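You operate a simulated robot arm through the tools that you are given. There is no shell and no other tool.

You are at the controls of a simulated robot arm. One attempt, no reset.

JOB
Take the steel bowl and leave it on the middle shelf of the left steel shelving. Then put one of the small round cakes from the top of the steel cart on the small steel baking tray there. Then put the yellow dish in the right sink bowl. Then take the blue pad from the grey cleaning tray and put it on the second shelf from the bottom of the drying rack. Then fetch the blue brush from the grey cleaning tray and set it on the wall shelf over the cleaning table. Then put the cup labelled "keep" from the top of the side cabinet in the right sink bowl. Then put the small white block that says "C" from the top of the tools table on the steel parts tray. Do these in the order given.

Only the result counts: the job must be done as asked and must still hold three seconds after the hand-in. Knocking over, shifting, dropping, spilling or breaking anything else fails it.

ROBOT AND FRAMES
A 6-joint arm with a two-finger parallel gripper on a trunk, on a base that drives. Base frame: it is fixed to the floor where the robot stands at the start and does not move with it; the origin is under the middle of the robot, x ahead of it, y to its left, z up. Units: cm, degrees, N and s.
With the tool pointing down near the work surface it reaches from about 10 to 66 cm from the robot's upright axis, wherever it stands. Its first joint turns from -166.0 to 166.0 degrees. Places, roughly: blue brush (7x7x9 cm) [-420, 150, 90]; blue pad (10x7x3 cm) [-430, 140, 90]; cup [-200, 300, 100]; middle shelf of the left steel shelving [-40, -120, 100]; right sink bowl inside [-490, 270, 70]; second shelf of the drying rack [-520, 310, 70]; small round cake (5x5x3 cm) [-360, 30, 90]; small steel baking tray (17x25x3 cm) [-340, 50, 80]; small white block [-50, 125, 75]; steel bowl (17x17x8 cm) [-320, -40, 30]; steel parts tray (9x10x2 cm) [-30, 140, 80]; wall shelf over the cleaning table (76x25 cm) [-432, 122, 134]; yellow dish (8x8x2 cm) [-320, 80, 80]. Payload 3.43 kg.
The tool frame sits at the grasp point between the pads (the TCP): z along the fingers, y along the line on which they close. The tips reach 3.4 cm beyond it. The gripper opens to 12.8 cm. The fingers are 2.4 cm wide and 1.2 cm thick; the gripper's body (4.8 by 13 cm) begins 9.6 cm behind the TCP.
Orientation is told as [roll, pitch, yaw] about the base's x, y, z axes, in that order, counted from this pose: with the fingers straight down and closing along the base's y, the tool's x points along the base's -x, its y along +y and its z along -z.

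CONTROLS
- The arm moves only by the tool play_rows. Its argument "deltas" is a list of rows, each a list of 7 numbers: the turn, a rotation vector about the tool's x, y, z in degrees, then the shift along the tool's x, y, z in cm, then the opening in per cent of the stroke, from 0 (shut) to 100 (fully open). In form: [[wx, wy, wz, x, y, z, gripper], ...]. A call has 1 to 20 rows; each row shifts and turns the commanded pose from where the row before left it, along the tool's axes as they then stand. Rows are played at 5 a second. More than 5 cm and 8.6 degrees between two rows, or a gripper value outside its range, and nothing of the call is played. A pose out of reach is approached as far as the arm can. The call stops where the force on the tool passes 40 N (or 10 N more than at its start, if that is more) or the arm is blocked; 0.2 s more then pass. The fingers move at their own pace (about 4.5 cm/s each) and stop on an object; they squeeze with about 24 N. The grip force told is the motor's: it shows also when the fingers shut on nothing. Time passes only in rows, and 0.2 s behind the last, so rows that do not move let the fingers close. It gives the time, the measured TCP pose, the force on the tool (base axes), the opening and the grip force at its end, in the units of the frame above (readings bear some noise), with the torque about the TCP (base axes, N m) and any sound that the robot's microphone picked up.
- Cameras (640 x 400 px; columns grow to the right, rows downward): "scene" is now at [2.73, 13.38, 151.72]; the picture's right is [-0.21, -0.98, 0.00], its down [-0.64, 0.13, -0.76] and it looks along [0.74, -0.16, -0.65] (base axes); focal length 256 px, centre (320, 200). "wrist" rides on the gripper at [7.6, -1.1, -16] in the tool frame; the picture's right is [0.15, 0.99, 0.00], its down [-0.88, 0.13, -0.46] and it looks along [-0.45, 0.07, 0.89] (tool axes); focal length 234 px, centre (320, 200). There is no depth. A picture from a camera that has moved, and an enlarged one, comes with that camera's place and axes in the base frame and with its lens.
- get_image(camera): a new picture of that camera. It takes no simulated time.
- base_move(legs): drives the robot by 1 to 6 legs, each [ahead, turn to the left] in cm and degrees, along the robot's own axes; the way and the turn of a leg run together, so that a leg with both is an arc; at most 150 cm and 180 degrees a leg. The arm and the cameras ride along, it lands a little off, and it stops where it bumps. It gives what a move gives.
- turn_head(pan, tilt): turns the head with the scene camera to pan (to the left, within 155 degrees either way) and tilt (down, from -29 to 69), counted from straight ahead of the robot. It gives what a move gives.
- inspect(camera, box): a new picture of the part [left, top, right, bottom] of that camera's present view, enlarged. It takes no simulated time.
- job_done(): hands the job in; it is judged then, once.

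Nothing tells you exact positions but the pictures and the camera data. Unless the task says otherwise, let go and move clear before handing in.

The tools are called as name(argument=value, ...) on one line, values as JSON. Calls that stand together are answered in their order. play_rows: Moves the arm, as the interface text tells. Its arguments: {"type":"object","properties":{"deltas":{"type":"array","items":{"type":"array","items":{"type":"number"}}}},"required":["deltas"]} The other tools are called the same way: base_move (legs) drives the base; turn_head (pan, tilt) turns the head that bears the scene camera; get_image (camera) takes a picture; inspect (camera, box) takes an enlarged picture of a part of a camera's view; job_done () hands the job in.

At the start:

```text
t: 0.0
ee_pos: [37.24, 7.53, 42.23]
tcp_rot: [0.0, 0.0, 0.2]
force: [0.0, 0.6, -0.2]
wrist_torque: [0.02, -0.03, 0.0]
opening: 12.81
finger_force: 0.0
robot x, y, heading: [0.22, -0.57, 0.1]
head pan, tilt: [-11.9, 40.7]
```

scene: 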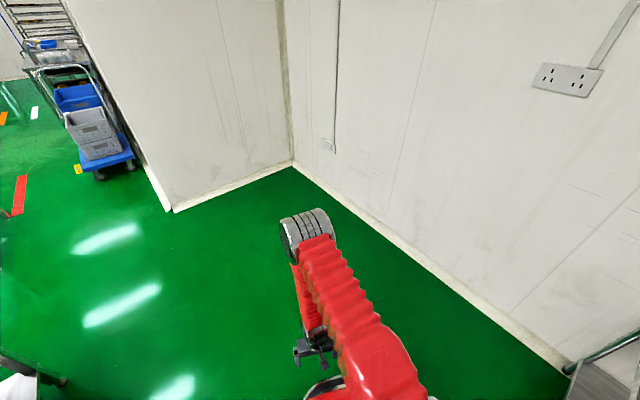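
wrist: 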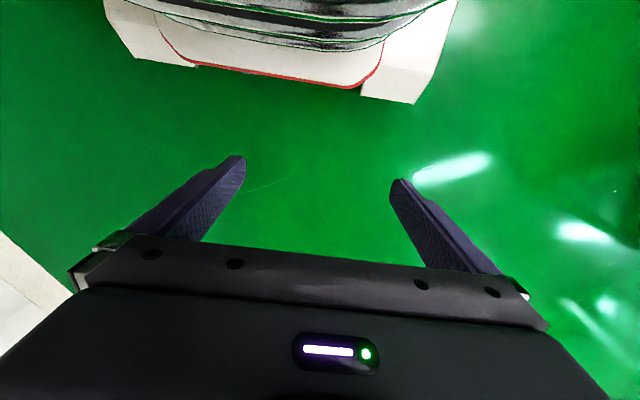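

I see a green floor and white walls ahead; the work places lie mostly behind the robot. I'll look around with the head first.

turn_head(pan=90, tilt=20)

get_image(camera="scene")

turn_head(pan=150, tilt=20)

get_image(camera="scene")

turn_head(pan=-90, tilt=20)

get_image(camera="scene")

turn_head(pan=-150, tilt=20)

get_image(camera="scene")

```text
t: 1.8
ee_pos: [37.29, 7.42, 42.23]
tcp_rot: [0.0, 0.0, 0.1]
force: [0.2, 0.1, -0.3]
wrist_torque: [-0.01, -0.01, 0.03]
opening: 12.79
finger_force: 0.1
robot x, y, heading: [0.37, -0.58, 0.3]
head pan, tilt: [90.0, 20.0]
```

```text
taken
camera scene: at [-5.54, 24.43, 154.96], right [1.0, 0.0, 0.0], down [0.0, -0.34, -0.94], along [0.0, 0.94, -0.34], focal length 256 px, centre (320, 200)
```

scene: 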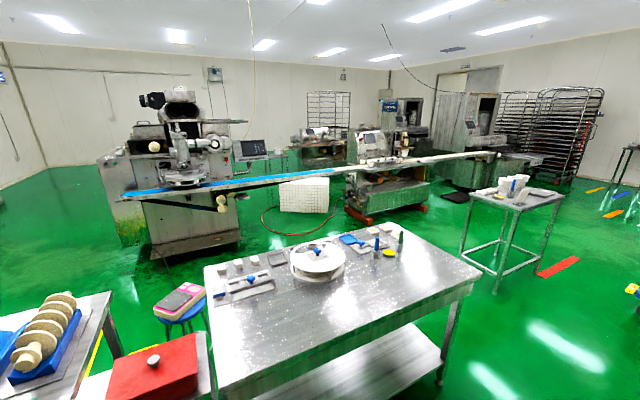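

```text
t: 3.1
ee_pos: [37.18, 7.44, 42.24]
tcp_rot: [-0.1, 0.0, 0.2]
force: [0.5, 0.2, 0.4]
wrist_torque: [-0.02, -0.01, 0.0]
opening: 12.81
finger_force: 0.1
robot x, y, heading: [0.29, -0.76, -0.1]
head pan, tilt: [150.0, 20.0]
```

```text
taken
camera scene: at [-13.61, 19.78, 154.97], right [0.5, 0.87, 0.0], down [0.3, -0.17, -0.94], along [-0.81, 0.47, -0.34], focal length 256 px, centre (320, 200)
```

scene: 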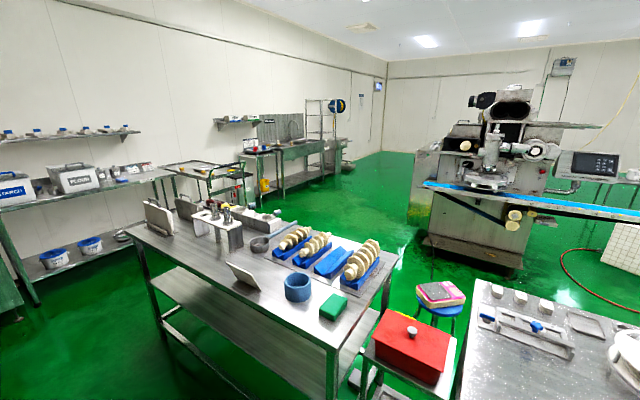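

```text
t: 6.5
ee_pos: [37.34, 7.41, 42.25]
tcp_rot: [0.0, 0.0, 0.2]
force: [0.2, 0.3, -0.4]
wrist_torque: [0.02, -0.01, 0.0]
opening: 12.8
finger_force: 0.1
robot x, y, heading: [0.55, -0.7, 0.2]
head pan, tilt: [-90.0, 20.0]
```

```text
taken
camera scene: at [-5.53, 5.8, 154.97], right [-1.0, 0.0, 0.0], down [0.0, 0.34, -0.94], along [0.0, -0.94, -0.34], focal length 256 px, centre (320, 200)
```

scene: 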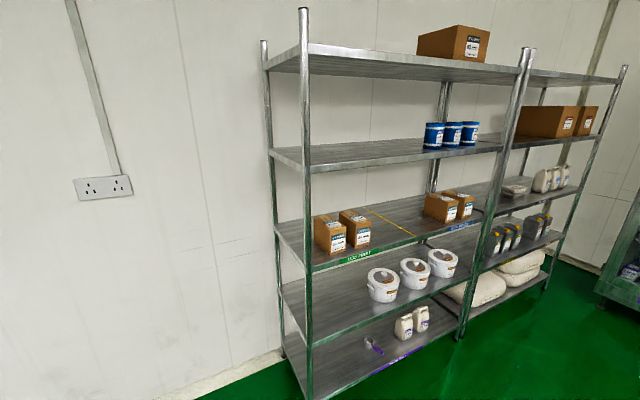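

```text
t: 7.8
ee_pos: [37.25, 7.48, 42.31]
tcp_rot: [0.0, 0.1, 0.2]
force: [-0.6, 0.6, 0.0]
wrist_torque: [0.02, -0.02, -0.04]
opening: 12.81
finger_force: 0.0
robot x, y, heading: [0.3, -0.92, 0.2]
head pan, tilt: [-150.0, 20.0]
```

```text
taken
camera scene: at [-13.6, 10.45, 154.97], right [-0.5, 0.87, 0.0], down [0.3, 0.17, -0.94], along [-0.81, -0.47, -0.34], focal length 256 px, centre (320, 200)
```

scene: 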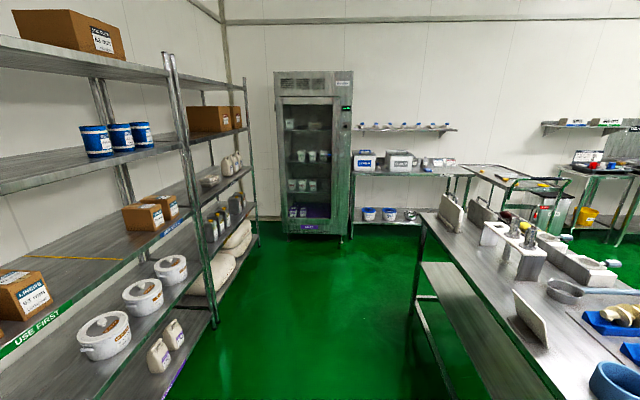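

The room is turned about 30° against the base frame; the wall table with the steel bowl lies along heading −150°. I'll look at my own footprint first, and get closer looks at the bowl area.

inspect(camera="scene", box=[330, 100, 490, 260])

turn_head(pan=0, tilt=69)

get_image(camera="scene")

turn_head(pan=-120, tilt=65)

get_image(camera="scene")

turn_head(pan=120, tilt=65)

get_image(camera="scene")

```text
2.50 times, centred on (410, 180) of scene
camera zoom: at [-13.6, 10.45, 154.97], right [-0.5, 0.87, 0.0], down [0.3, 0.17, -0.94], along [-0.81, -0.47, -0.34], focal length 641 px, centre (95, 250)
```

zoom: 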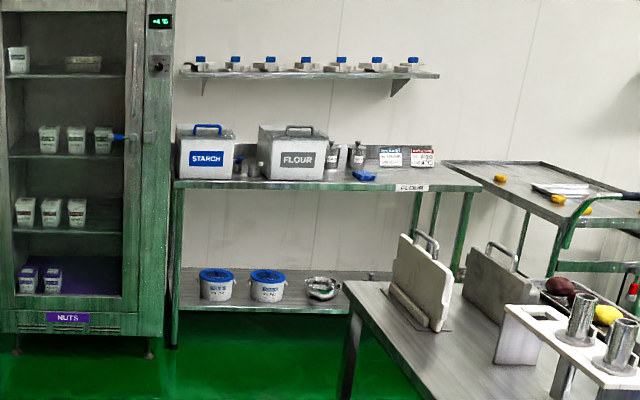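

```text
t: 10.1
ee_pos: [37.28, 7.37, 42.29]
tcp_rot: [0.0, 0.0, 0.2]
force: [0.4, 1.1, 0.6]
wrist_torque: [0.0, -0.02, -0.03]
opening: 12.8
finger_force: 0.1
robot x, y, heading: [0.09, -0.57, -0.0]
head pan, tilt: [0.0, 68.8]
```

```text
taken
camera scene: at [0.05, 15.12, 148.21], right [0.0, -1.0, 0.0], down [-0.93, 0.0, -0.36], along [0.36, 0.0, -0.93], focal length 256 px, centre (320, 200)
```

scene: 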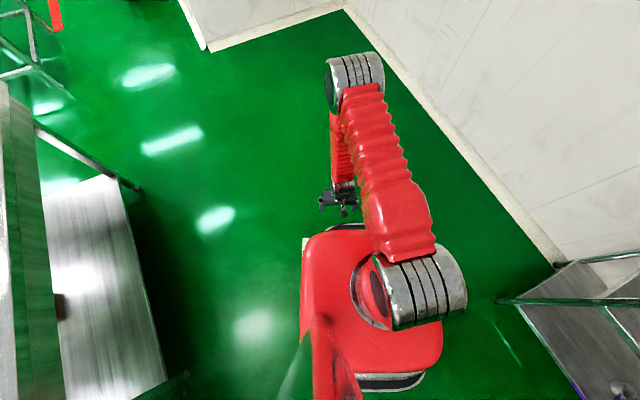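

```text
t: 12.1
ee_pos: [37.32, 7.47, 42.16]
tcp_rot: [0.0, 0.0, 0.3]
force: [-0.4, 0.7, 0.1]
wrist_torque: [0.04, -0.01, 0.01]
opening: 12.78
finger_force: 0.1
robot x, y, heading: [0.39, -0.95, -0.0]
head pan, tilt: [-120.0, 65.0]
```

```text
taken
camera scene: at [-8.57, 9.86, 148.6], right [-0.87, 0.5, 0.0], down [0.45, 0.79, -0.42], along [-0.21, -0.37, -0.91], focal length 256 px, centre (320, 200)
```

scene: 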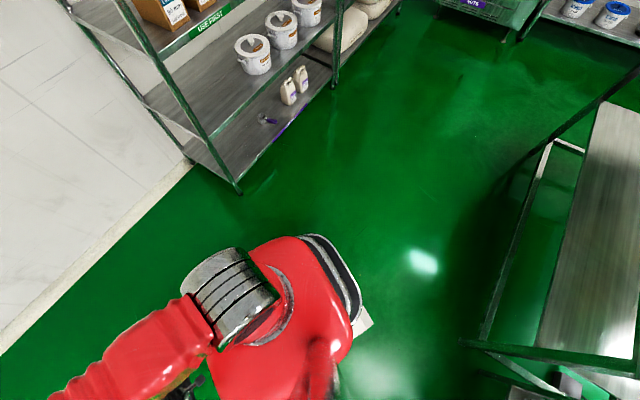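

```text
t: 15.5
ee_pos: [37.29, 7.49, 42.08]
tcp_rot: [0.0, -0.1, 0.2]
force: [0.5, -0.1, -0.5]
wrist_torque: [0.01, -0.01, -0.02]
opening: 12.81
finger_force: 0.0
robot x, y, heading: [0.22, -0.6, -0.1]
head pan, tilt: [120.0, 65.0]
```

```text
taken
camera scene: at [-8.58, 20.37, 148.6], right [0.87, 0.5, 0.0], down [0.45, -0.78, -0.42], along [-0.21, 0.37, -0.91], focal length 256 px, centre (320, 200)
```

scene: 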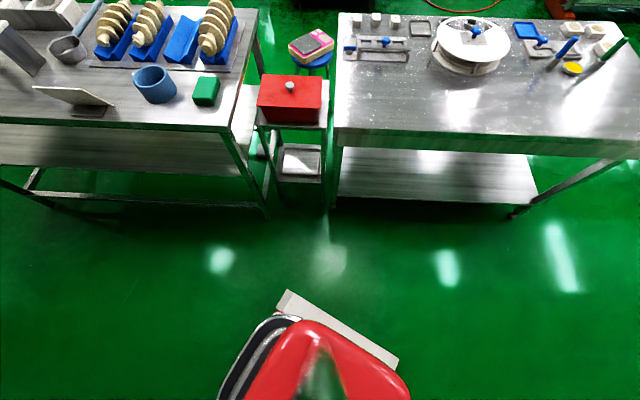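

The chassis is about 58×44 cm, and the elbow of the arm sticks out ahead. I'll lift and tuck the arm a bit before turning towards the bowl's table.

play_rows(deltas=[[0, 0, 0, 1, 0, -4, 100], [0, 0, 0, 1, 0, -4, 100], [0, 0, 0, 1, 0, -4, 100], [0, 0, 0, 1, 0, -4, 100], [0, 0, 0, 1, 0, -4, 100], [0, 0, 0, 1, 0, -4, 100], [0, 0, 0, 1, 0, -4, 100], [0, 0, 0, 1, 0, -4, 100], [0, 0, 0, 1, 0, -4, 100], [0, 0, 0, 1, 0, -4, 100]])

turn_head(pan=0, tilt=55)

get_image(camera="scene")

```text
t: 17.7
ee_pos: [30.88, 8.38, 82.0]
tcp_rot: [-0.2, 0.3, 0.2]
force: [-0.3, -0.4, -0.5]
wrist_torque: [0.05, -0.01, 0.01]
opening: 12.79
finger_force: 0.1
out of reach, approached as far as the arm can: row 7, 8, 9, 10
robot x, y, heading: [0.32, -0.87, 0.2]
head pan, tilt: [120.0, 65.0]
```

```text
t: 19.7
ee_pos: [30.88, 8.59, 81.85]
tcp_rot: [-0.1, 0.2, 0.2]
force: [0.4, -0.6, 1.1]
wrist_torque: [-0.02, 0.0, 0.01]
opening: 12.8
finger_force: 0.2
robot x, y, heading: [0.24, -0.75, -0.1]
head pan, tilt: [0.0, 55.0]
```

```text
taken
camera scene: at [1.64, 15.12, 149.75], right [0.0, -1.0, 0.0], down [-0.82, 0.0, -0.57], along [0.57, 0.0, -0.82], focal length 256 px, centre (320, 200)
```

scene: 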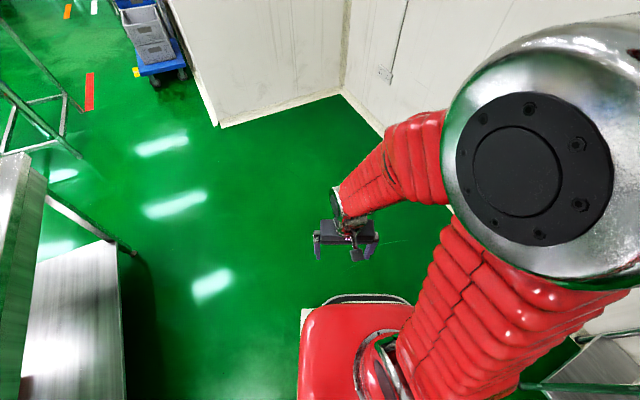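

The arm is compact now. I'll turn right 150° to face the back wall and drive along the aisle, then look.

base_move(legs=[[0, -150], [120, 0]])

turn_head(pan=-30, tilt=25)

get_image(camera="scene")

```text
t: 25.0
ee_pos: [15.92, -28.86, 82.05]
tcp_rot: [-0.1, 0.8, -77.6]
force: [-0.2, -0.1, 0.2]
wrist_torque: [0.0, 0.0, 0.05]
opening: 12.8
finger_force: 0.0
robot x, y, heading: [3.56, 0.1, -76.9]
head pan, tilt: [0.0, 55.0]
stopped in leg 1: the robot was blocked; the commanded pose is now the measured one
```

```text
t: 25.9
ee_pos: [15.97, -28.87, 82.0]
tcp_rot: [-0.2, 0.9, -77.6]
force: [-0.1, 0.0, -0.7]
wrist_torque: [-0.02, 0.0, 0.0]
opening: 12.81
finger_force: 0.0
robot x, y, heading: [3.58, 0.53, -76.8]
head pan, tilt: [-30.0, 25.0]
```

```text
taken
camera scene: at [15.18, 1.03, 154.15], right [-0.96, 0.29, 0.0], down [0.12, 0.41, -0.91], along [-0.26, -0.87, -0.42], focal length 256 px, centre (320, 200)
```

scene: 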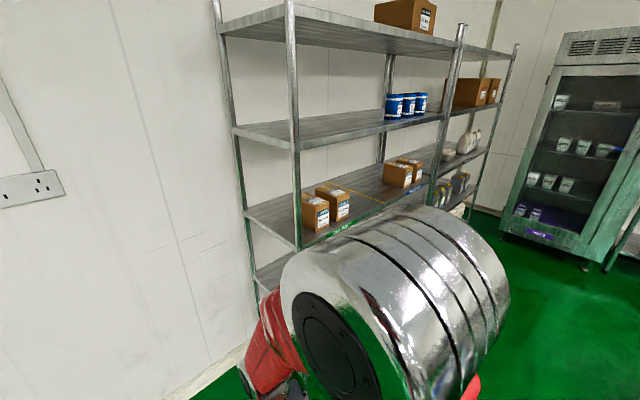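

The turn was blocked at −77°, so I need to see what was touched. I'll look around close to the robot.

turn_head(pan=0, tilt=65)

get_image(camera="scene")

turn_head(pan=-80, tilt=60)

get_image(camera="scene")

turn_head(pan=80, tilt=60)

get_image(camera="scene")

turn_head(pan=150, tilt=60)

get_image(camera="scene")

turn_head(pan=-150, tilt=60)

get_image(camera="scene")

get_image(camera="wrist")

```text
t: 27.0
ee_pos: [15.96, -29.07, 82.06]
tcp_rot: [-0.2, 0.9, -77.6]
force: [-0.5, -0.1, 0.1]
wrist_torque: [-0.01, -0.02, 0.0]
opening: 12.79
finger_force: 0.1
robot x, y, heading: [3.73, 0.38, -77.0]
head pan, tilt: [0.0, 65.0]
```

```text
taken
camera scene: at [19.22, 3.94, 148.6], right [-0.97, -0.23, 0.0], down [-0.21, 0.88, -0.42], along [0.1, -0.41, -0.91], focal length 256 px, centre (320, 200)
```

scene: 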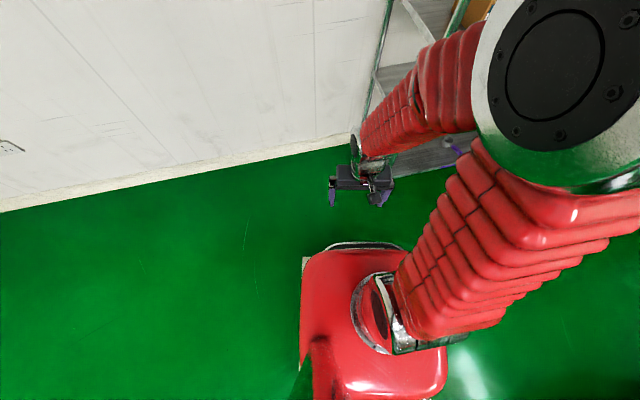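

```text
t: 28.5
ee_pos: [16.05, -29.02, 81.97]
tcp_rot: [-0.1, 0.9, -77.6]
force: [0.2, -0.2, 0.5]
wrist_torque: [0.02, -0.04, 0.01]
opening: 12.81
finger_force: 0.0
robot x, y, heading: [3.92, 0.35, -76.9]
head pan, tilt: [-80.0, 60.0]
```

```text
taken
camera scene: at [11.71, 7.22, 149.15], right [-0.39, 0.92, 0.0], down [0.8, 0.34, -0.5], along [-0.46, -0.2, -0.87], focal length 256 px, centre (320, 200)
```

scene: 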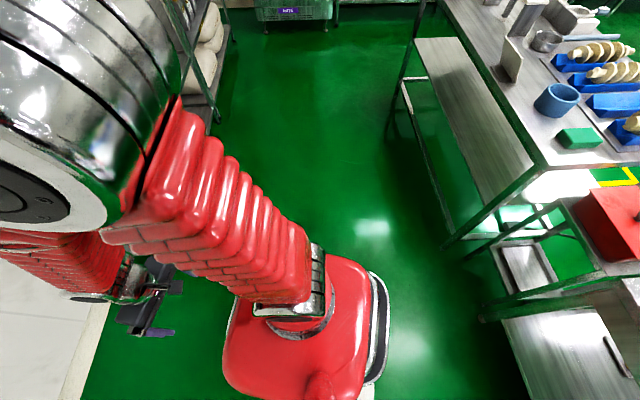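

```text
t: 31.0
ee_pos: [16.02, -28.99, 81.97]
tcp_rot: [-0.3, 1.0, -77.6]
force: [-0.3, 0.2, -0.2]
wrist_torque: [0.01, 0.0, 0.03]
opening: 12.77
finger_force: 0.1
robot x, y, heading: [3.82, 0.13, -76.9]
head pan, tilt: [80.0, 60.0]
```

```text
taken
camera scene: at [24.49, 10.22, 149.15], right [0.06, -1.0, 0.0], down [-0.86, -0.05, -0.5], along [0.5, 0.03, -0.87], focal length 256 px, centre (320, 200)
```

scene: 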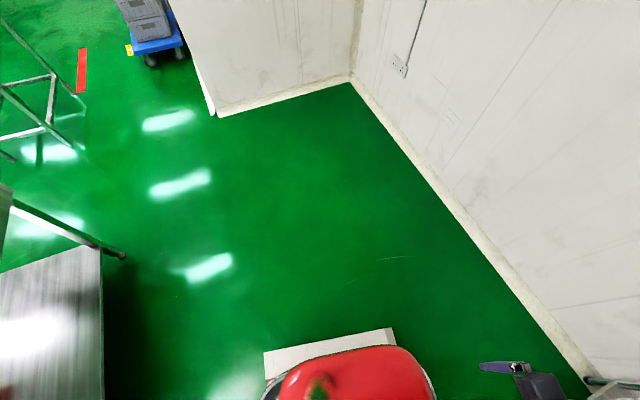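

```text
t: 32.4
ee_pos: [15.95, -28.96, 81.97]
tcp_rot: [-0.2, 0.9, -77.6]
force: [0.5, 0.2, -0.5]
wrist_torque: [0.0, -0.02, 0.01]
opening: 12.81
finger_force: 0.1
robot x, y, heading: [3.69, 0.29, -76.8]
head pan, tilt: [150.0, 60.0]
```

```text
taken
camera scene: at [19.77, 16.23, 149.15], right [0.96, -0.29, 0.0], down [-0.25, -0.83, -0.5], along [0.14, 0.48, -0.87], focal length 256 px, centre (320, 200)
```

scene: 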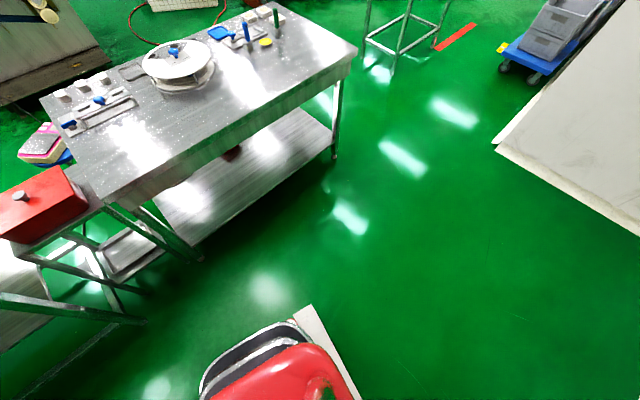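

```text
t: 36.5
ee_pos: [16.07, -28.98, 81.92]
tcp_rot: [-0.2, 1.0, -77.6]
force: [0.4, 0.8, 0.3]
wrist_torque: [-0.02, -0.02, 0.0]
opening: 12.79
finger_force: 0.1
robot x, y, heading: [4.0, -0.1, -76.9]
head pan, tilt: [-150.0, 60.0]
```

```text
taken
camera scene: at [13.27, 14.71, 149.15], right [0.73, 0.68, 0.0], down [0.59, -0.63, -0.5], along [-0.34, 0.36, -0.87], focal length 256 px, centre (320, 200)
```

scene: 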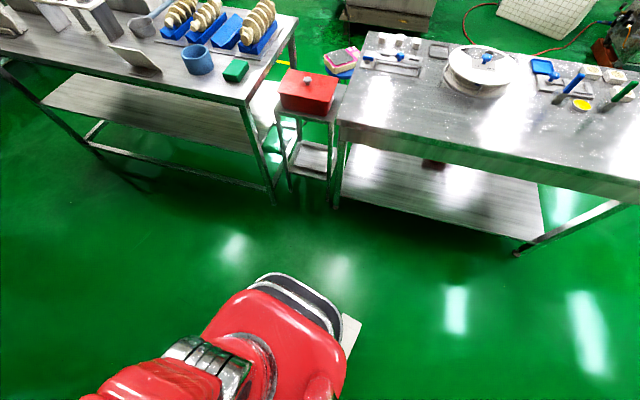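

```text
taken
camera wrist: at [13.36, -21.97, 98.2], right [0.93, 0.36, 0.0], down [0.32, -0.84, 0.44], along [0.16, -0.41, -0.9], focal length 234 px, centre (320, 200)
```

wrist: 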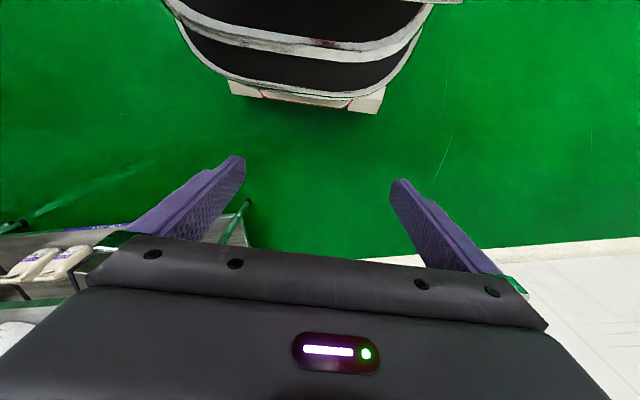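

Nothing visible is close to the chassis or arm (nearest posts are ~45 cm away). I'll try continuing the turn in a small step and watch the result.

base_move(legs=[[0, -15]])

```text
t: 38.1
ee_pos: [7.87, -30.94, 82.1]
tcp_rot: [-0.2, 0.9, -92.9]
force: [0.2, 0.8, 0.4]
wrist_torque: [0.01, -0.02, 0.01]
opening: 12.79
finger_force: 0.0
robot x, y, heading: [4.25, 0.17, -91.7]
head pan, tilt: [-150.0, 60.0]
```

That worked without trouble, so I'll continue the turn.

base_move(legs=[[0, -30], [0, -28]])

turn_head(pan=-30, tilt=25)

get_image(camera="scene")

turn_head(pan=30, tilt=25)

get_image(camera="scene")

```text
t: 42.5
ee_pos: [-20.98, -19.03, 82.03]
tcp_rot: [-0.2, 1.2, -151.5]
force: [0.2, 0.2, 0.0]
wrist_torque: [-0.02, 0.0, 0.02]
opening: 12.81
finger_force: 0.1
robot x, y, heading: [5.57, -1.7, -149.9]
head pan, tilt: [-150.0, 60.0]
```

```text
t: 44.5
ee_pos: [-21.06, -18.91, 82.02]
tcp_rot: [-0.3, 1.2, -151.5]
force: [0.6, -0.5, 0.1]
wrist_torque: [0.01, -0.01, 0.0]
opening: 12.79
finger_force: 0.1
robot x, y, heading: [5.67, -1.67, -150.0]
head pan, tilt: [-30.0, 25.0]
```

```text
taken
camera scene: at [9.48, -12.34, 154.15], right [0.0, 1.0, 0.0], down [0.42, 0.0, -0.91], along [-0.91, 0.0, -0.42], focal length 256 px, centre (320, 200)
```

scene: 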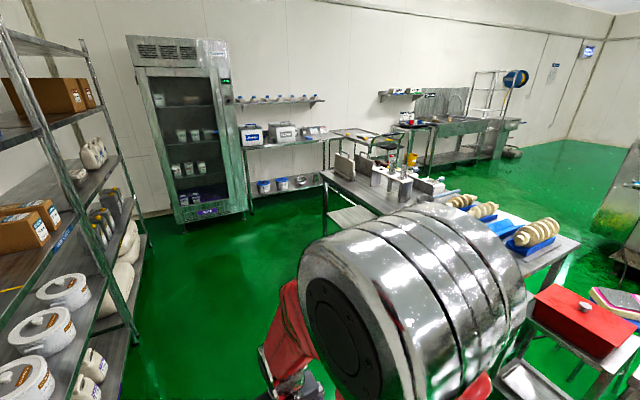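

```text
t: 45.8
ee_pos: [-21.02, -19.09, 82.14]
tcp_rot: [-0.3, 1.2, -151.5]
force: [0.3, -0.9, 0.2]
wrist_torque: [-0.01, -0.01, -0.02]
opening: 12.81
finger_force: 0.0
robot x, y, heading: [5.44, -1.68, -150.1]
head pan, tilt: [30.0, 25.0]
```

```text
taken
camera scene: at [14.07, -20.33, 154.15], right [-0.86, 0.5, 0.0], down [0.21, 0.37, -0.91], along [-0.45, -0.78, -0.42], focal length 256 px, centre (320, 200)
```

scene: 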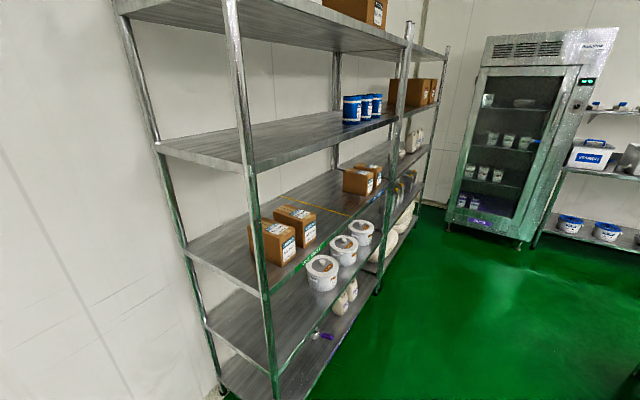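

Heading is now −150°, aligned with the aisle. I'll drive ahead towards the bowl's table.

base_move(legs=[[150, 0], [60, 0]])

turn_head(pan=-40, tilt=35)

get_image(camera="scene")

turn_head(pan=0, tilt=35)

get_image(camera="scene")

```text
t: 59.4
ee_pos: [-203.81, -122.7, 82.14]
tcp_rot: [-0.3, 1.2, -151.9]
force: [0.0, -1.1, -0.8]
wrist_torque: [0.02, 0.03, -0.02]
opening: 12.79
finger_force: 0.0
robot x, y, heading: [-177.06, -105.58, -150.4]
head pan, tilt: [30.0, 25.0]
```

```text
t: 60.8
ee_pos: [-203.69, -122.62, 82.15]
tcp_rot: [-0.3, 1.2, -151.9]
force: [-0.3, 0.1, 0.3]
wrist_torque: [0.01, 0.0, 0.0]
opening: 12.77
finger_force: 0.1
robot x, y, heading: [-177.17, -105.75, -150.4]
head pan, tilt: [-40.0, 35.0]
```

```text
taken
camera scene: at [-172.65, -114.71, 152.58], right [0.18, 0.98, 0.0], down [0.56, -0.1, -0.82], along [-0.81, 0.15, -0.57], focal length 256 px, centre (320, 200)
```

scene: 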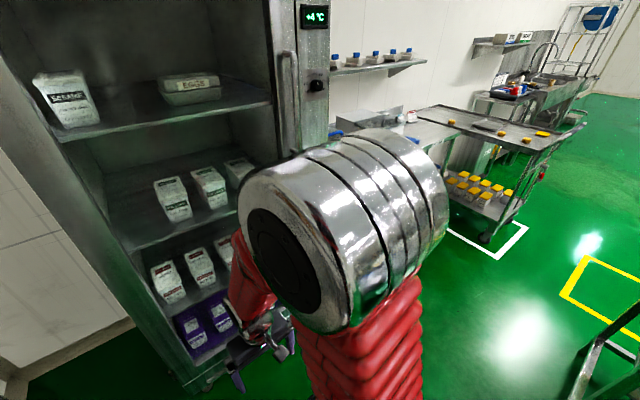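

```text
t: 61.9
ee_pos: [-203.78, -122.61, 82.18]
tcp_rot: [-0.3, 1.3, -151.8]
force: [-0.4, 0.7, 0.3]
wrist_torque: [-0.01, -0.01, -0.02]
opening: 12.8
finger_force: 0.1
robot x, y, heading: [-176.89, -105.8, -150.4]
head pan, tilt: [0.0, 35.0]
```

```text
taken
camera scene: at [-171.65, -120.64, 152.58], right [-0.49, 0.87, 0.0], down [0.5, 0.28, -0.82], along [-0.71, -0.4, -0.57], focal length 256 px, centre (320, 200)
```

scene: 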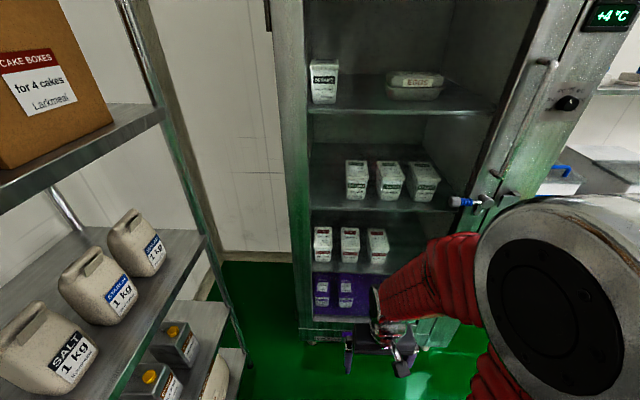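

Robot is at F≈206 in the cross aisle in front of the fridge. I'll turn right 90°, drive along the back wall to stand before the wall table, then look.

base_move(legs=[[0, -45], [0, -44.6], [60, 0]])

turn_head(pan=60, tilt=40)

get_image(camera="scene")

turn_head(pan=0, tilt=30)

get_image(camera="scene")

```text
t: 68.2
ee_pos: [-194.61, -78.81, 82.3]
tcp_rot: [-0.2, 1.3, 119.0]
force: [-0.3, 0.5, 0.5]
wrist_torque: [-0.02, -0.02, 0.03]
opening: 12.77
finger_force: 0.0
robot x, y, heading: [-180.84, -107.37, 120.6]
head pan, tilt: [0.0, 35.0]
stopped in leg 2: the robot was blocked; the commanded pose is now the measured one
```

```text
t: 69.5
ee_pos: [-194.7, -78.79, 82.24]
tcp_rot: [-0.2, 1.2, 119.0]
force: [0.5, -0.3, 0.0]
wrist_torque: [0.01, 0.01, 0.01]
opening: 12.8
finger_force: 0.0
robot x, y, heading: [-180.84, -107.18, 120.5]
head pan, tilt: [60.0, 40.0]
```

```text
taken
camera scene: at [-199.71, -120.4, 151.82], right [-0.01, 1.0, 0.0], down [0.64, 0.0, -0.77], along [-0.77, -0.01, -0.64], focal length 256 px, centre (320, 200)
```

scene: 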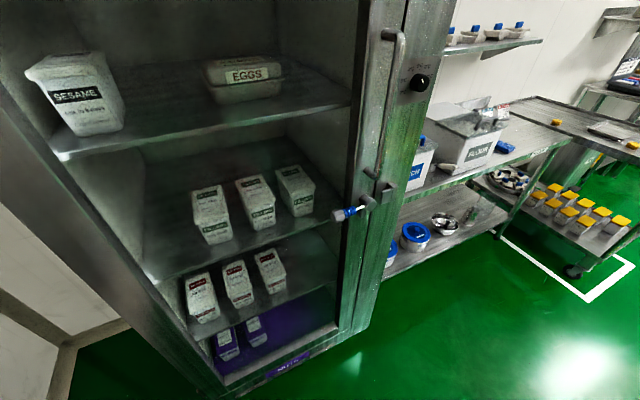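

```text
t: 70.8
ee_pos: [-194.67, -78.77, 82.2]
tcp_rot: [-0.1, 1.3, 119.0]
force: [0.1, 0.3, -1.0]
wrist_torque: [-0.04, 0.02, -0.03]
opening: 12.81
finger_force: 0.1
robot x, y, heading: [-180.97, -107.56, 120.2]
head pan, tilt: [0.0, 30.0]
```

```text
taken
camera scene: at [-195.8, -112.55, 153.36], right [0.86, 0.51, 0.0], down [0.25, -0.43, -0.87], along [-0.44, 0.75, -0.5], focal length 256 px, centre (320, 200)
```

scene: 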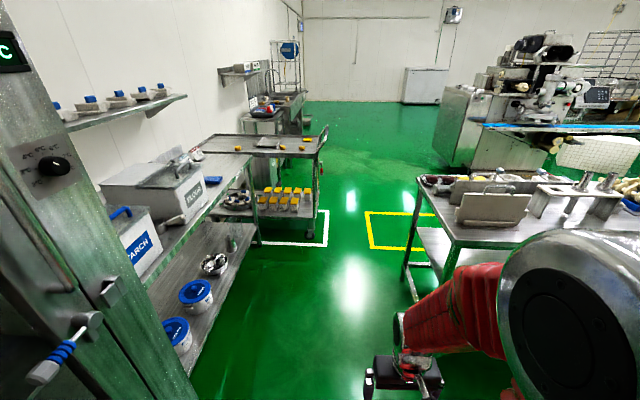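

The turn ended about where wanted but was reported blocked again. Let me check all around the chassis before driving on.

turn_head(pan=150, tilt=55)

get_image(camera="scene")

turn_head(pan=-150, tilt=55)

get_image(camera="scene")

turn_head(pan=-90, tilt=40)

get_image(camera="scene")

turn_head(pan=90, tilt=60)

get_image(camera="scene")

```text
t: 73.2
ee_pos: [-194.68, -78.83, 82.28]
tcp_rot: [-0.2, 1.3, 119.0]
force: [-0.3, -1.1, 0.1]
wrist_torque: [-0.03, 0.01, 0.0]
opening: 12.8
finger_force: 0.0
robot x, y, heading: [-180.78, -107.22, 120.2]
head pan, tilt: [150.0, 55.0]
```

```text
taken
camera scene: at [-191.15, -127.56, 149.76], right [-1.0, -0.01, 0.0], down [-0.01, 0.82, -0.57], along [0.0, -0.57, -0.82], focal length 256 px, centre (320, 200)
```

scene: 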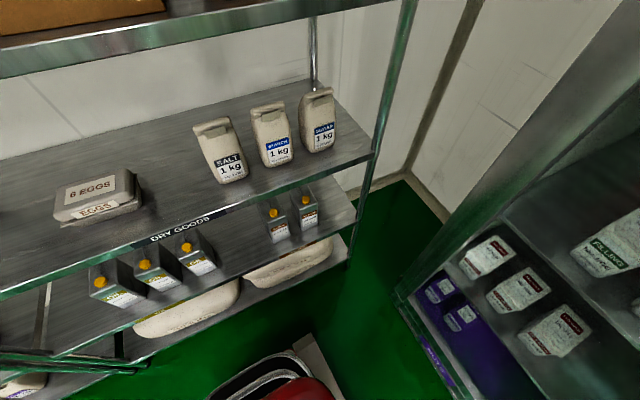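

```text
t: 77.3
ee_pos: [-194.79, -78.89, 82.15]
tcp_rot: [-0.2, 1.3, 118.9]
force: [-0.2, 0.1, 0.1]
wrist_torque: [0.0, 0.01, 0.02]
opening: 12.78
finger_force: 0.1
robot x, y, heading: [-180.82, -107.45, 120.5]
head pan, tilt: [-150.0, 55.0]
```

```text
taken
camera scene: at [-184.93, -123.9, 149.76], right [-0.49, -0.87, 0.0], down [-0.71, 0.4, -0.57], along [0.5, -0.28, -0.82], focal length 256 px, centre (320, 200)
```

scene: 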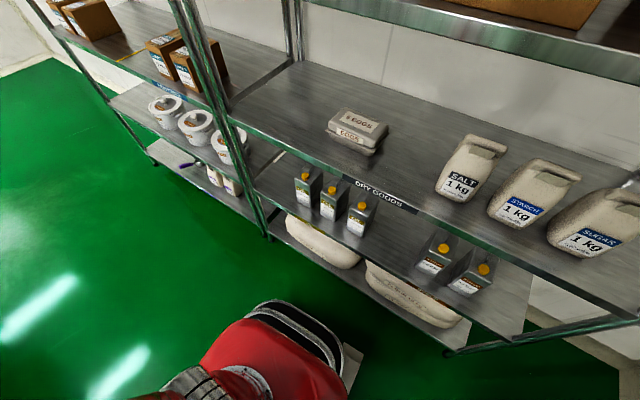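

```text
t: 78.6
ee_pos: [-194.7, -78.83, 82.32]
tcp_rot: [-0.1, 1.2, 118.9]
force: [-0.8, 0.0, 0.2]
wrist_torque: [0.01, -0.03, 0.02]
opening: 12.81
finger_force: 0.0
robot x, y, heading: [-180.8, -107.24, 120.5]
head pan, tilt: [-90.0, 40.0]
```

```text
taken
camera scene: at [-183.88, -116.04, 151.82], right [0.51, -0.86, 0.0], down [-0.55, -0.33, -0.77], along [0.66, 0.39, -0.64], focal length 256 px, centre (320, 200)
```

scene: 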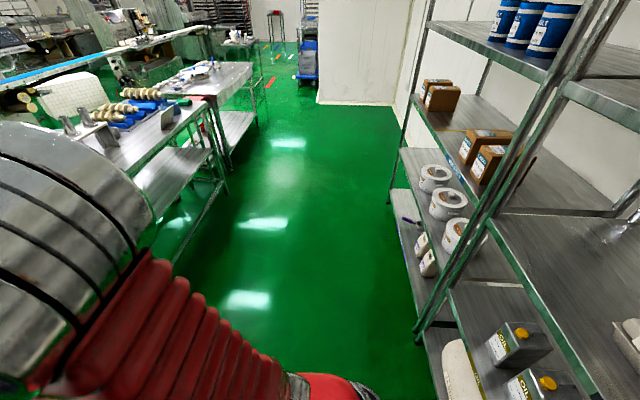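

```text
t: 81.3
ee_pos: [-194.69, -78.91, 82.21]
tcp_rot: [-0.2, 1.2, 118.9]
force: [0.3, 0.2, -0.3]
wrist_torque: [0.01, 0.01, 0.04]
opening: 12.82
finger_force: 0.0
robot x, y, heading: [-180.68, -107.87, 120.4]
head pan, tilt: [90.0, 60.0]
```

```text
taken
camera scene: at [-196.95, -123.72, 149.15], right [-0.51, 0.86, 0.0], down [0.75, 0.44, -0.5], along [-0.43, -0.25, -0.87], focal length 256 px, centre (320, 200)
```

scene: 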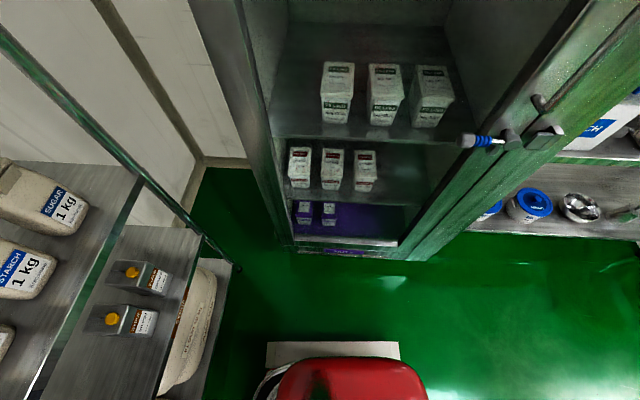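

I see the bowl at about (−321, −41, 33) on the wall table's lower shelf, with the shelf front about 11 cm before its centre. I'll drive along the wall to stand in front of it.

base_move(legs=[[95, 0], [0, 44], [26, 0], [0, 44]])

turn_head(pan=0, tilt=50)

get_image(camera="scene")

get_image(camera="wrist")

```text
t: 95.3
ee_pos: [-282.82, -32.53, 82.23]
tcp_rot: [-0.3, 1.2, -152.4]
force: [-0.6, 0.3, -0.5]
wrist_torque: [-0.01, 0.0, 0.0]
opening: 12.83
finger_force: 0.0
robot x, y, heading: [-255.5, -16.92, -151.4]
head pan, tilt: [90.0, 60.0]
```

```text
t: 96.9
ee_pos: [-282.94, -32.57, 82.32]
tcp_rot: [-0.2, 1.1, -152.4]
force: [0.2, 0.1, 0.6]
wrist_torque: [0.03, -0.03, 0.02]
opening: 12.81
finger_force: 0.1
robot x, y, heading: [-255.54, -16.74, -151.2]
head pan, tilt: [0.0, 50.0]
```

```text
taken
camera scene: at [-249.19, -31.34, 150.4], right [-0.48, 0.88, 0.0], down [0.67, 0.37, -0.64], along [-0.56, -0.31, -0.77], focal length 256 px, centre (320, 200)
```

scene: 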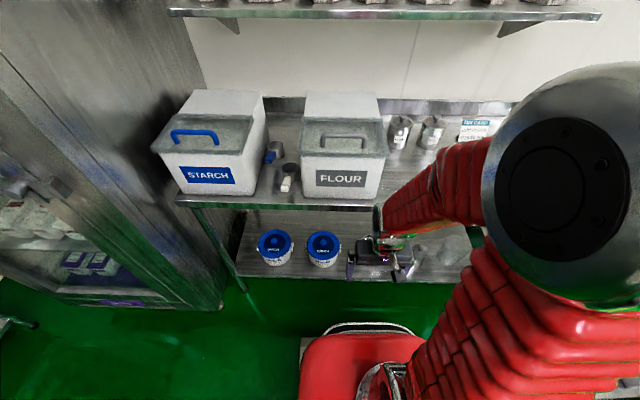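

```text
taken
camera wrist: at [-276.94, -28.19, 98.54], right [0.59, -0.81, 0.0], down [-0.73, -0.53, 0.44], along [-0.35, -0.26, -0.9], focal length 234 px, centre (320, 200)
```

wrist: 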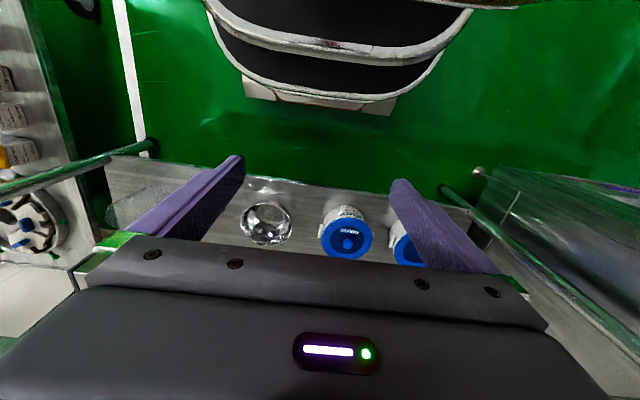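

The bowl is visible in the wrist picture beside the two blue-lidded tubs; I estimate its rim centre near (−319, −38, 34). I'll zoom in for a better measure.

inspect(camera="wrist", box=[200, 170, 440, 290])

turn_head(pan=40, tilt=45)

get_image(camera="scene")

turn_head(pan=-20, tilt=45)

get_image(camera="scene")

```text
2.67 times, centred on (320, 230) of wrist
camera zoom: at [-276.94, -28.19, 98.54], right [0.59, -0.81, 0.0], down [-0.73, -0.53, 0.44], along [-0.35, -0.26, -0.9], focal length 624 px, centre (320, 120)
```

zoom: 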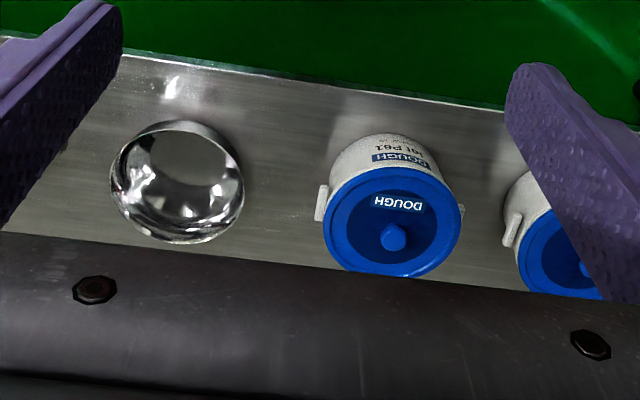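

```text
t: 98.0
ee_pos: [-282.84, -32.6, 82.37]
tcp_rot: [-0.2, 1.1, -152.3]
force: [-0.2, 0.8, 0.5]
wrist_torque: [0.01, -0.02, 0.0]
opening: 12.81
finger_force: 0.1
robot x, y, heading: [-255.01, -16.69, -151.4]
head pan, tilt: [40.0, 45.0]
```

```text
taken
camera scene: at [-245.39, -35.21, 151.1], right [-0.93, 0.36, 0.0], down [0.26, 0.66, -0.71], along [-0.26, -0.66, -0.71], focal length 256 px, centre (320, 200)
```

scene: 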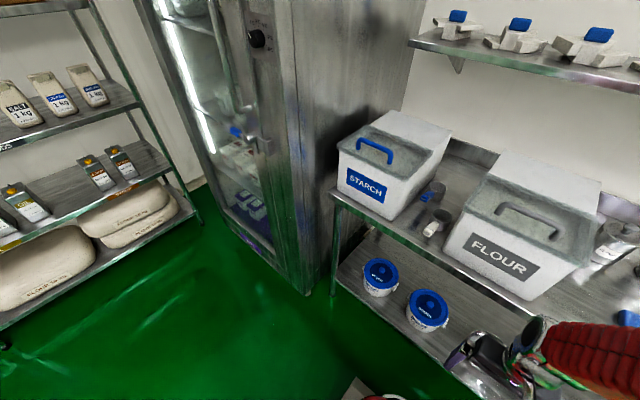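

```text
t: 99.3
ee_pos: [-282.88, -32.58, 82.2]
tcp_rot: [-0.2, 1.2, -152.4]
force: [0.9, -0.4, -0.4]
wrist_torque: [-0.01, -0.04, 0.01]
opening: 12.83
finger_force: 0.0
robot x, y, heading: [-255.28, -16.88, -151.0]
head pan, tilt: [-20.0, 45.0]
```

```text
taken
camera scene: at [-250.48, -28.88, 151.1], right [-0.15, 0.99, 0.0], down [0.7, 0.11, -0.71], along [-0.7, -0.11, -0.71], focal length 256 px, centre (320, 200)
```

scene: 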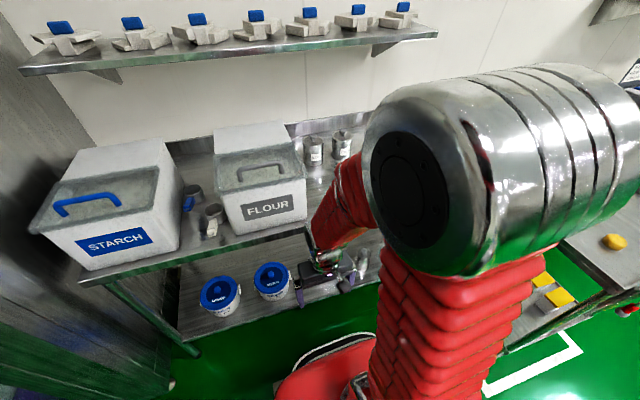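

The tabletop and lower shelf fronts lie at about F≈285 along the wall direction, and the bowl is just behind. I'll lower the hand and tilt it forward to get a good wrist view of the bowl.

play_rows(deltas=[[0, 0, 0, 0, -2, 4, 100], [0, 0, 0, 0, -2, 4, 100], [0, 0, 0, 0, -2, 4, 100], [0, 0, 0, 0, -2, 4, 100], [0, 0, 0, 0, -2, 4, 100], [0, -5, 0, 0, 0, 0, 100], [0, -5, 0, 0, 0, 0, 100], [0, -5, 0, 0, 0, 0, 100], [0, -5, 0, 0, 0, 0, 100], [0, -5, 0, 0, 0, 0, 100], [0, -5, 0, 0, 0, 0, 100]])

get_image(camera="wrist")

get_image(camera="scene")

```text
t: 101.7
ee_pos: [-288.89, -26.25, 63.51]
tcp_rot: [3.2, -14.4, -153.1]
force: [0.7, -0.2, -0.4]
wrist_torque: [-0.02, 0.0, 0.01]
opening: 12.8
finger_force: 0.1
out of reach, approached as far as the arm can: row 1, 5, 6, 7, 8, 9, 10, 11
robot x, y, heading: [-255.51, -17.37, -151.0]
head pan, tilt: [-20.0, 45.0]
```

```text
taken
camera wrist: at [-279.73, -19.42, 77.1], right [0.59, -0.81, 0.02], down [-0.61, -0.43, 0.67], along [-0.53, -0.4, -0.75], focal length 234 px, centre (320, 200)
```

wrist: 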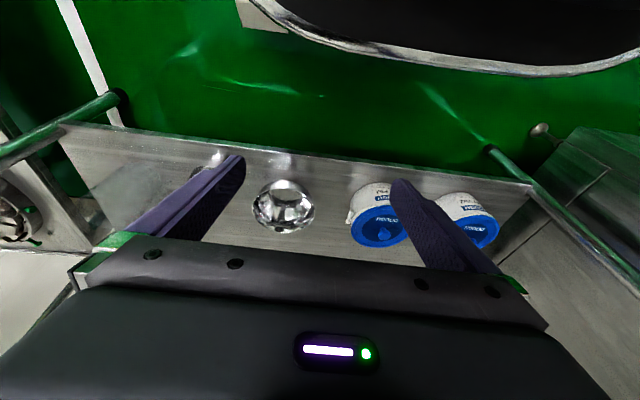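

```text
taken
camera scene: at [-250.5, -28.87, 151.1], right [-0.15, 0.99, 0.0], down [0.7, 0.11, -0.71], along [-0.7, -0.11, -0.71], focal length 256 px, centre (320, 200)
```

scene: 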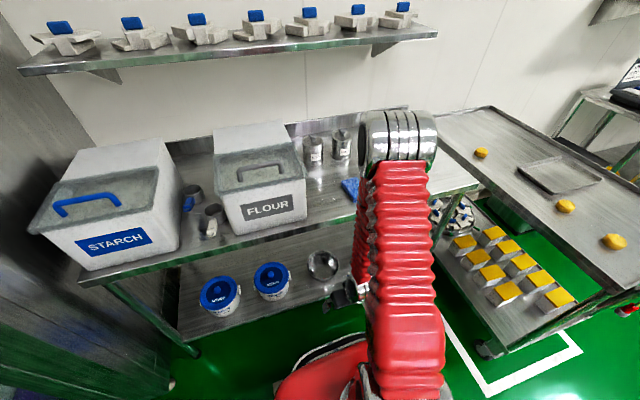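

The tilt stopped short because the hand is too close in to the robot. I'll move the hand forward and down, where the tilt should be reachable.

play_rows(deltas=[[0, 0, 0, -1.1, 0, 4.1, 100], [0, 0, 0, -1.1, 0, 4.1, 100], [0, 0, 0, -1.1, 0, 4.1, 100], [0, 0, 0, -1.1, 0, 4.1, 100], [0, 0, 0, 0, 0, 0, 100]])

get_image(camera="wrist")

get_image(camera="scene")

```text
t: 102.9
ee_pos: [-296.21, -30.99, 48.62]
tcp_rot: [3.1, -14.4, -153.0]
force: [0.2, -0.4, 0.0]
wrist_torque: [0.01, -0.03, -0.02]
opening: 12.8
finger_force: 0.0
robot x, y, heading: [-255.54, -17.12, -151.2]
head pan, tilt: [-20.0, 45.0]
```

```text
taken
camera wrist: at [-286.92, -24.01, 62.23], right [0.58, -0.81, 0.02], down [-0.61, -0.43, 0.67], along [-0.53, -0.4, -0.74], focal length 234 px, centre (320, 200)
```

wrist: 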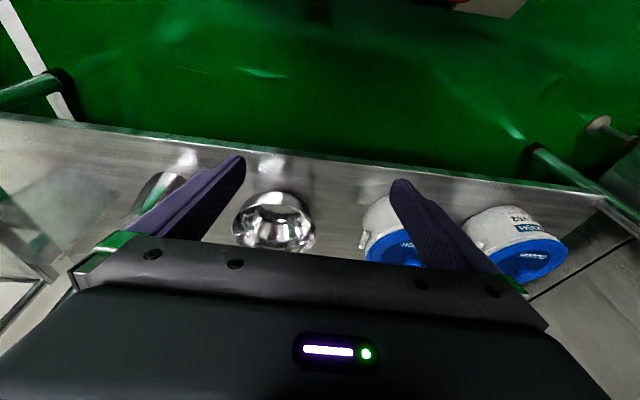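

```text
taken
camera scene: at [-250.51, -28.88, 151.1], right [-0.15, 0.99, 0.0], down [0.7, 0.11, -0.71], along [-0.7, -0.11, -0.71], focal length 256 px, centre (320, 200)
```

scene: 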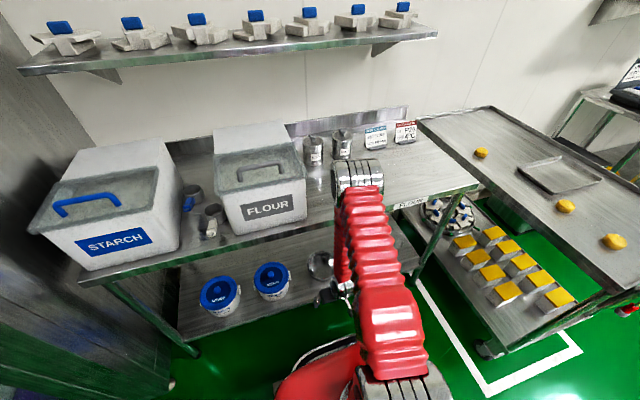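

When a pose is unreachable the command falls back to the measured one. I'll back the base off a little for better elbow clearance, turn the gripper so it closes along the forward direction, and tilt it forward.

base_move(legs=[[-9, 0]])

play_rows(deltas=[[0, 0, 8.2, 0, 0, 0, 100], [0, 0, 8.2, 0, 0, 0, 100], [0, 0, 8.2, 0, 0, 0, 100], [0, 0, 8.2, 0, 0, 0, 100], [0, 0, 8.2, 0, 0, 0, 100], [0, 0, 8.2, 0, 0, 0, 100], [0, 0, 8.2, 0, 0, 0, 100], [0, 0, 8.2, 0, 0, 0, 100], [0, 0, 8.2, 0, 0, 0, 100], [0, 0, 8.2, 0, 0, 0, 100], [0, 0, 8, 0, 0, 0, 100]])

get_image(camera="scene")

get_image(camera="wrist")

```text
t: 104.1
ee_pos: [-287.95, -26.6, 48.66]
tcp_rot: [3.1, -14.5, -153.0]
force: [-0.8, -0.7, -0.6]
wrist_torque: [-0.01, -0.01, 0.01]
opening: 12.82
finger_force: 0.0
robot x, y, heading: [-247.37, -12.07, -151.3]
head pan, tilt: [-20.0, 45.0]
```

```text
t: 106.5
ee_pos: [-288.14, -26.75, 48.77]
tcp_rot: [14.5, 3.1, 117.6]
force: [0.2, -0.9, 0.9]
wrist_torque: [0.01, -0.03, 0.01]
opening: 12.8
finger_force: 0.0
robot x, y, heading: [-246.94, -12.65, -151.1]
head pan, tilt: [-20.0, 45.0]
```

```text
taken
camera scene: at [-242.46, -24.46, 151.1], right [-0.15, 0.99, 0.0], down [0.7, 0.11, -0.71], along [-0.7, -0.11, -0.71], focal length 256 px, centre (320, 200)
```

scene: 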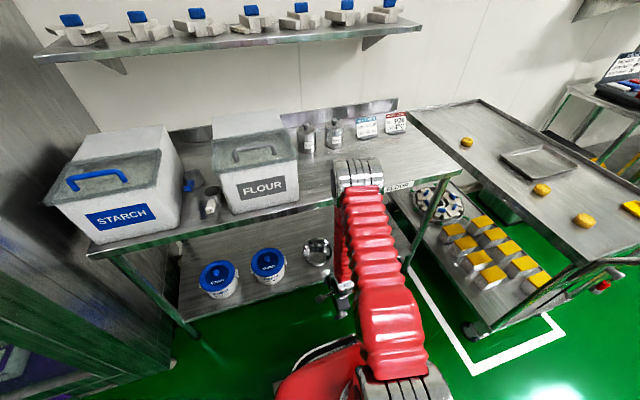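

```text
taken
camera wrist: at [-280.39, -30.2, 64.45], right [-0.79, -0.56, 0.25], down [-0.43, 0.8, 0.43], along [-0.44, 0.23, -0.87], focal length 234 px, centre (320, 200)
```

wrist: 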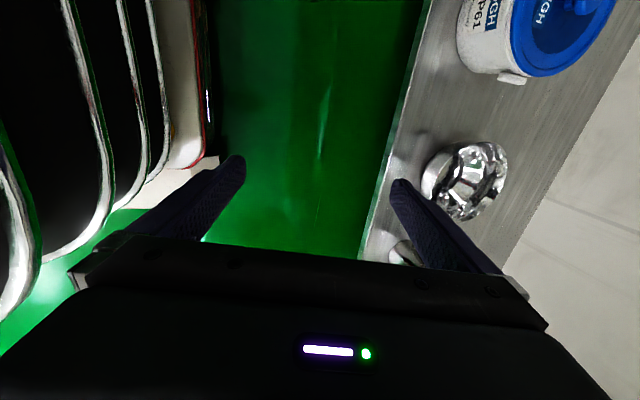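

The bowl is visible both in scene and wrist views. I'll zoom in on both to triangulate its rim and the shelf height.

inspect(camera="scene", box=[240, 200, 400, 300])

inspect(camera="wrist", box=[340, 90, 560, 280])

```text
4.00 times, centred on (320, 250) of scene
camera zoom: at [-242.46, -24.46, 151.1], right [-0.15, 0.99, 0.0], down [0.7, 0.11, -0.71], along [-0.7, -0.11, -0.71], focal length 1026 px, centre (320, 0)
```

zoom: 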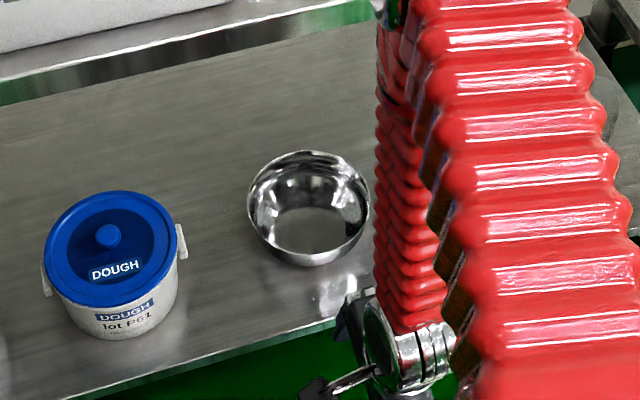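

```text
2.11 times, centred on (450, 185) of wrist
camera zoom: at [-280.39, -30.2, 64.45], right [-0.79, -0.56, 0.25], down [-0.43, 0.8, 0.43], along [-0.44, 0.23, -0.87], focal length 493 px, centre (46, 232)
```

zoom: 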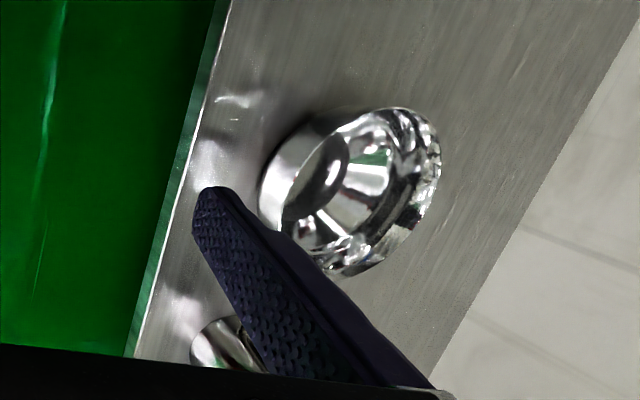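

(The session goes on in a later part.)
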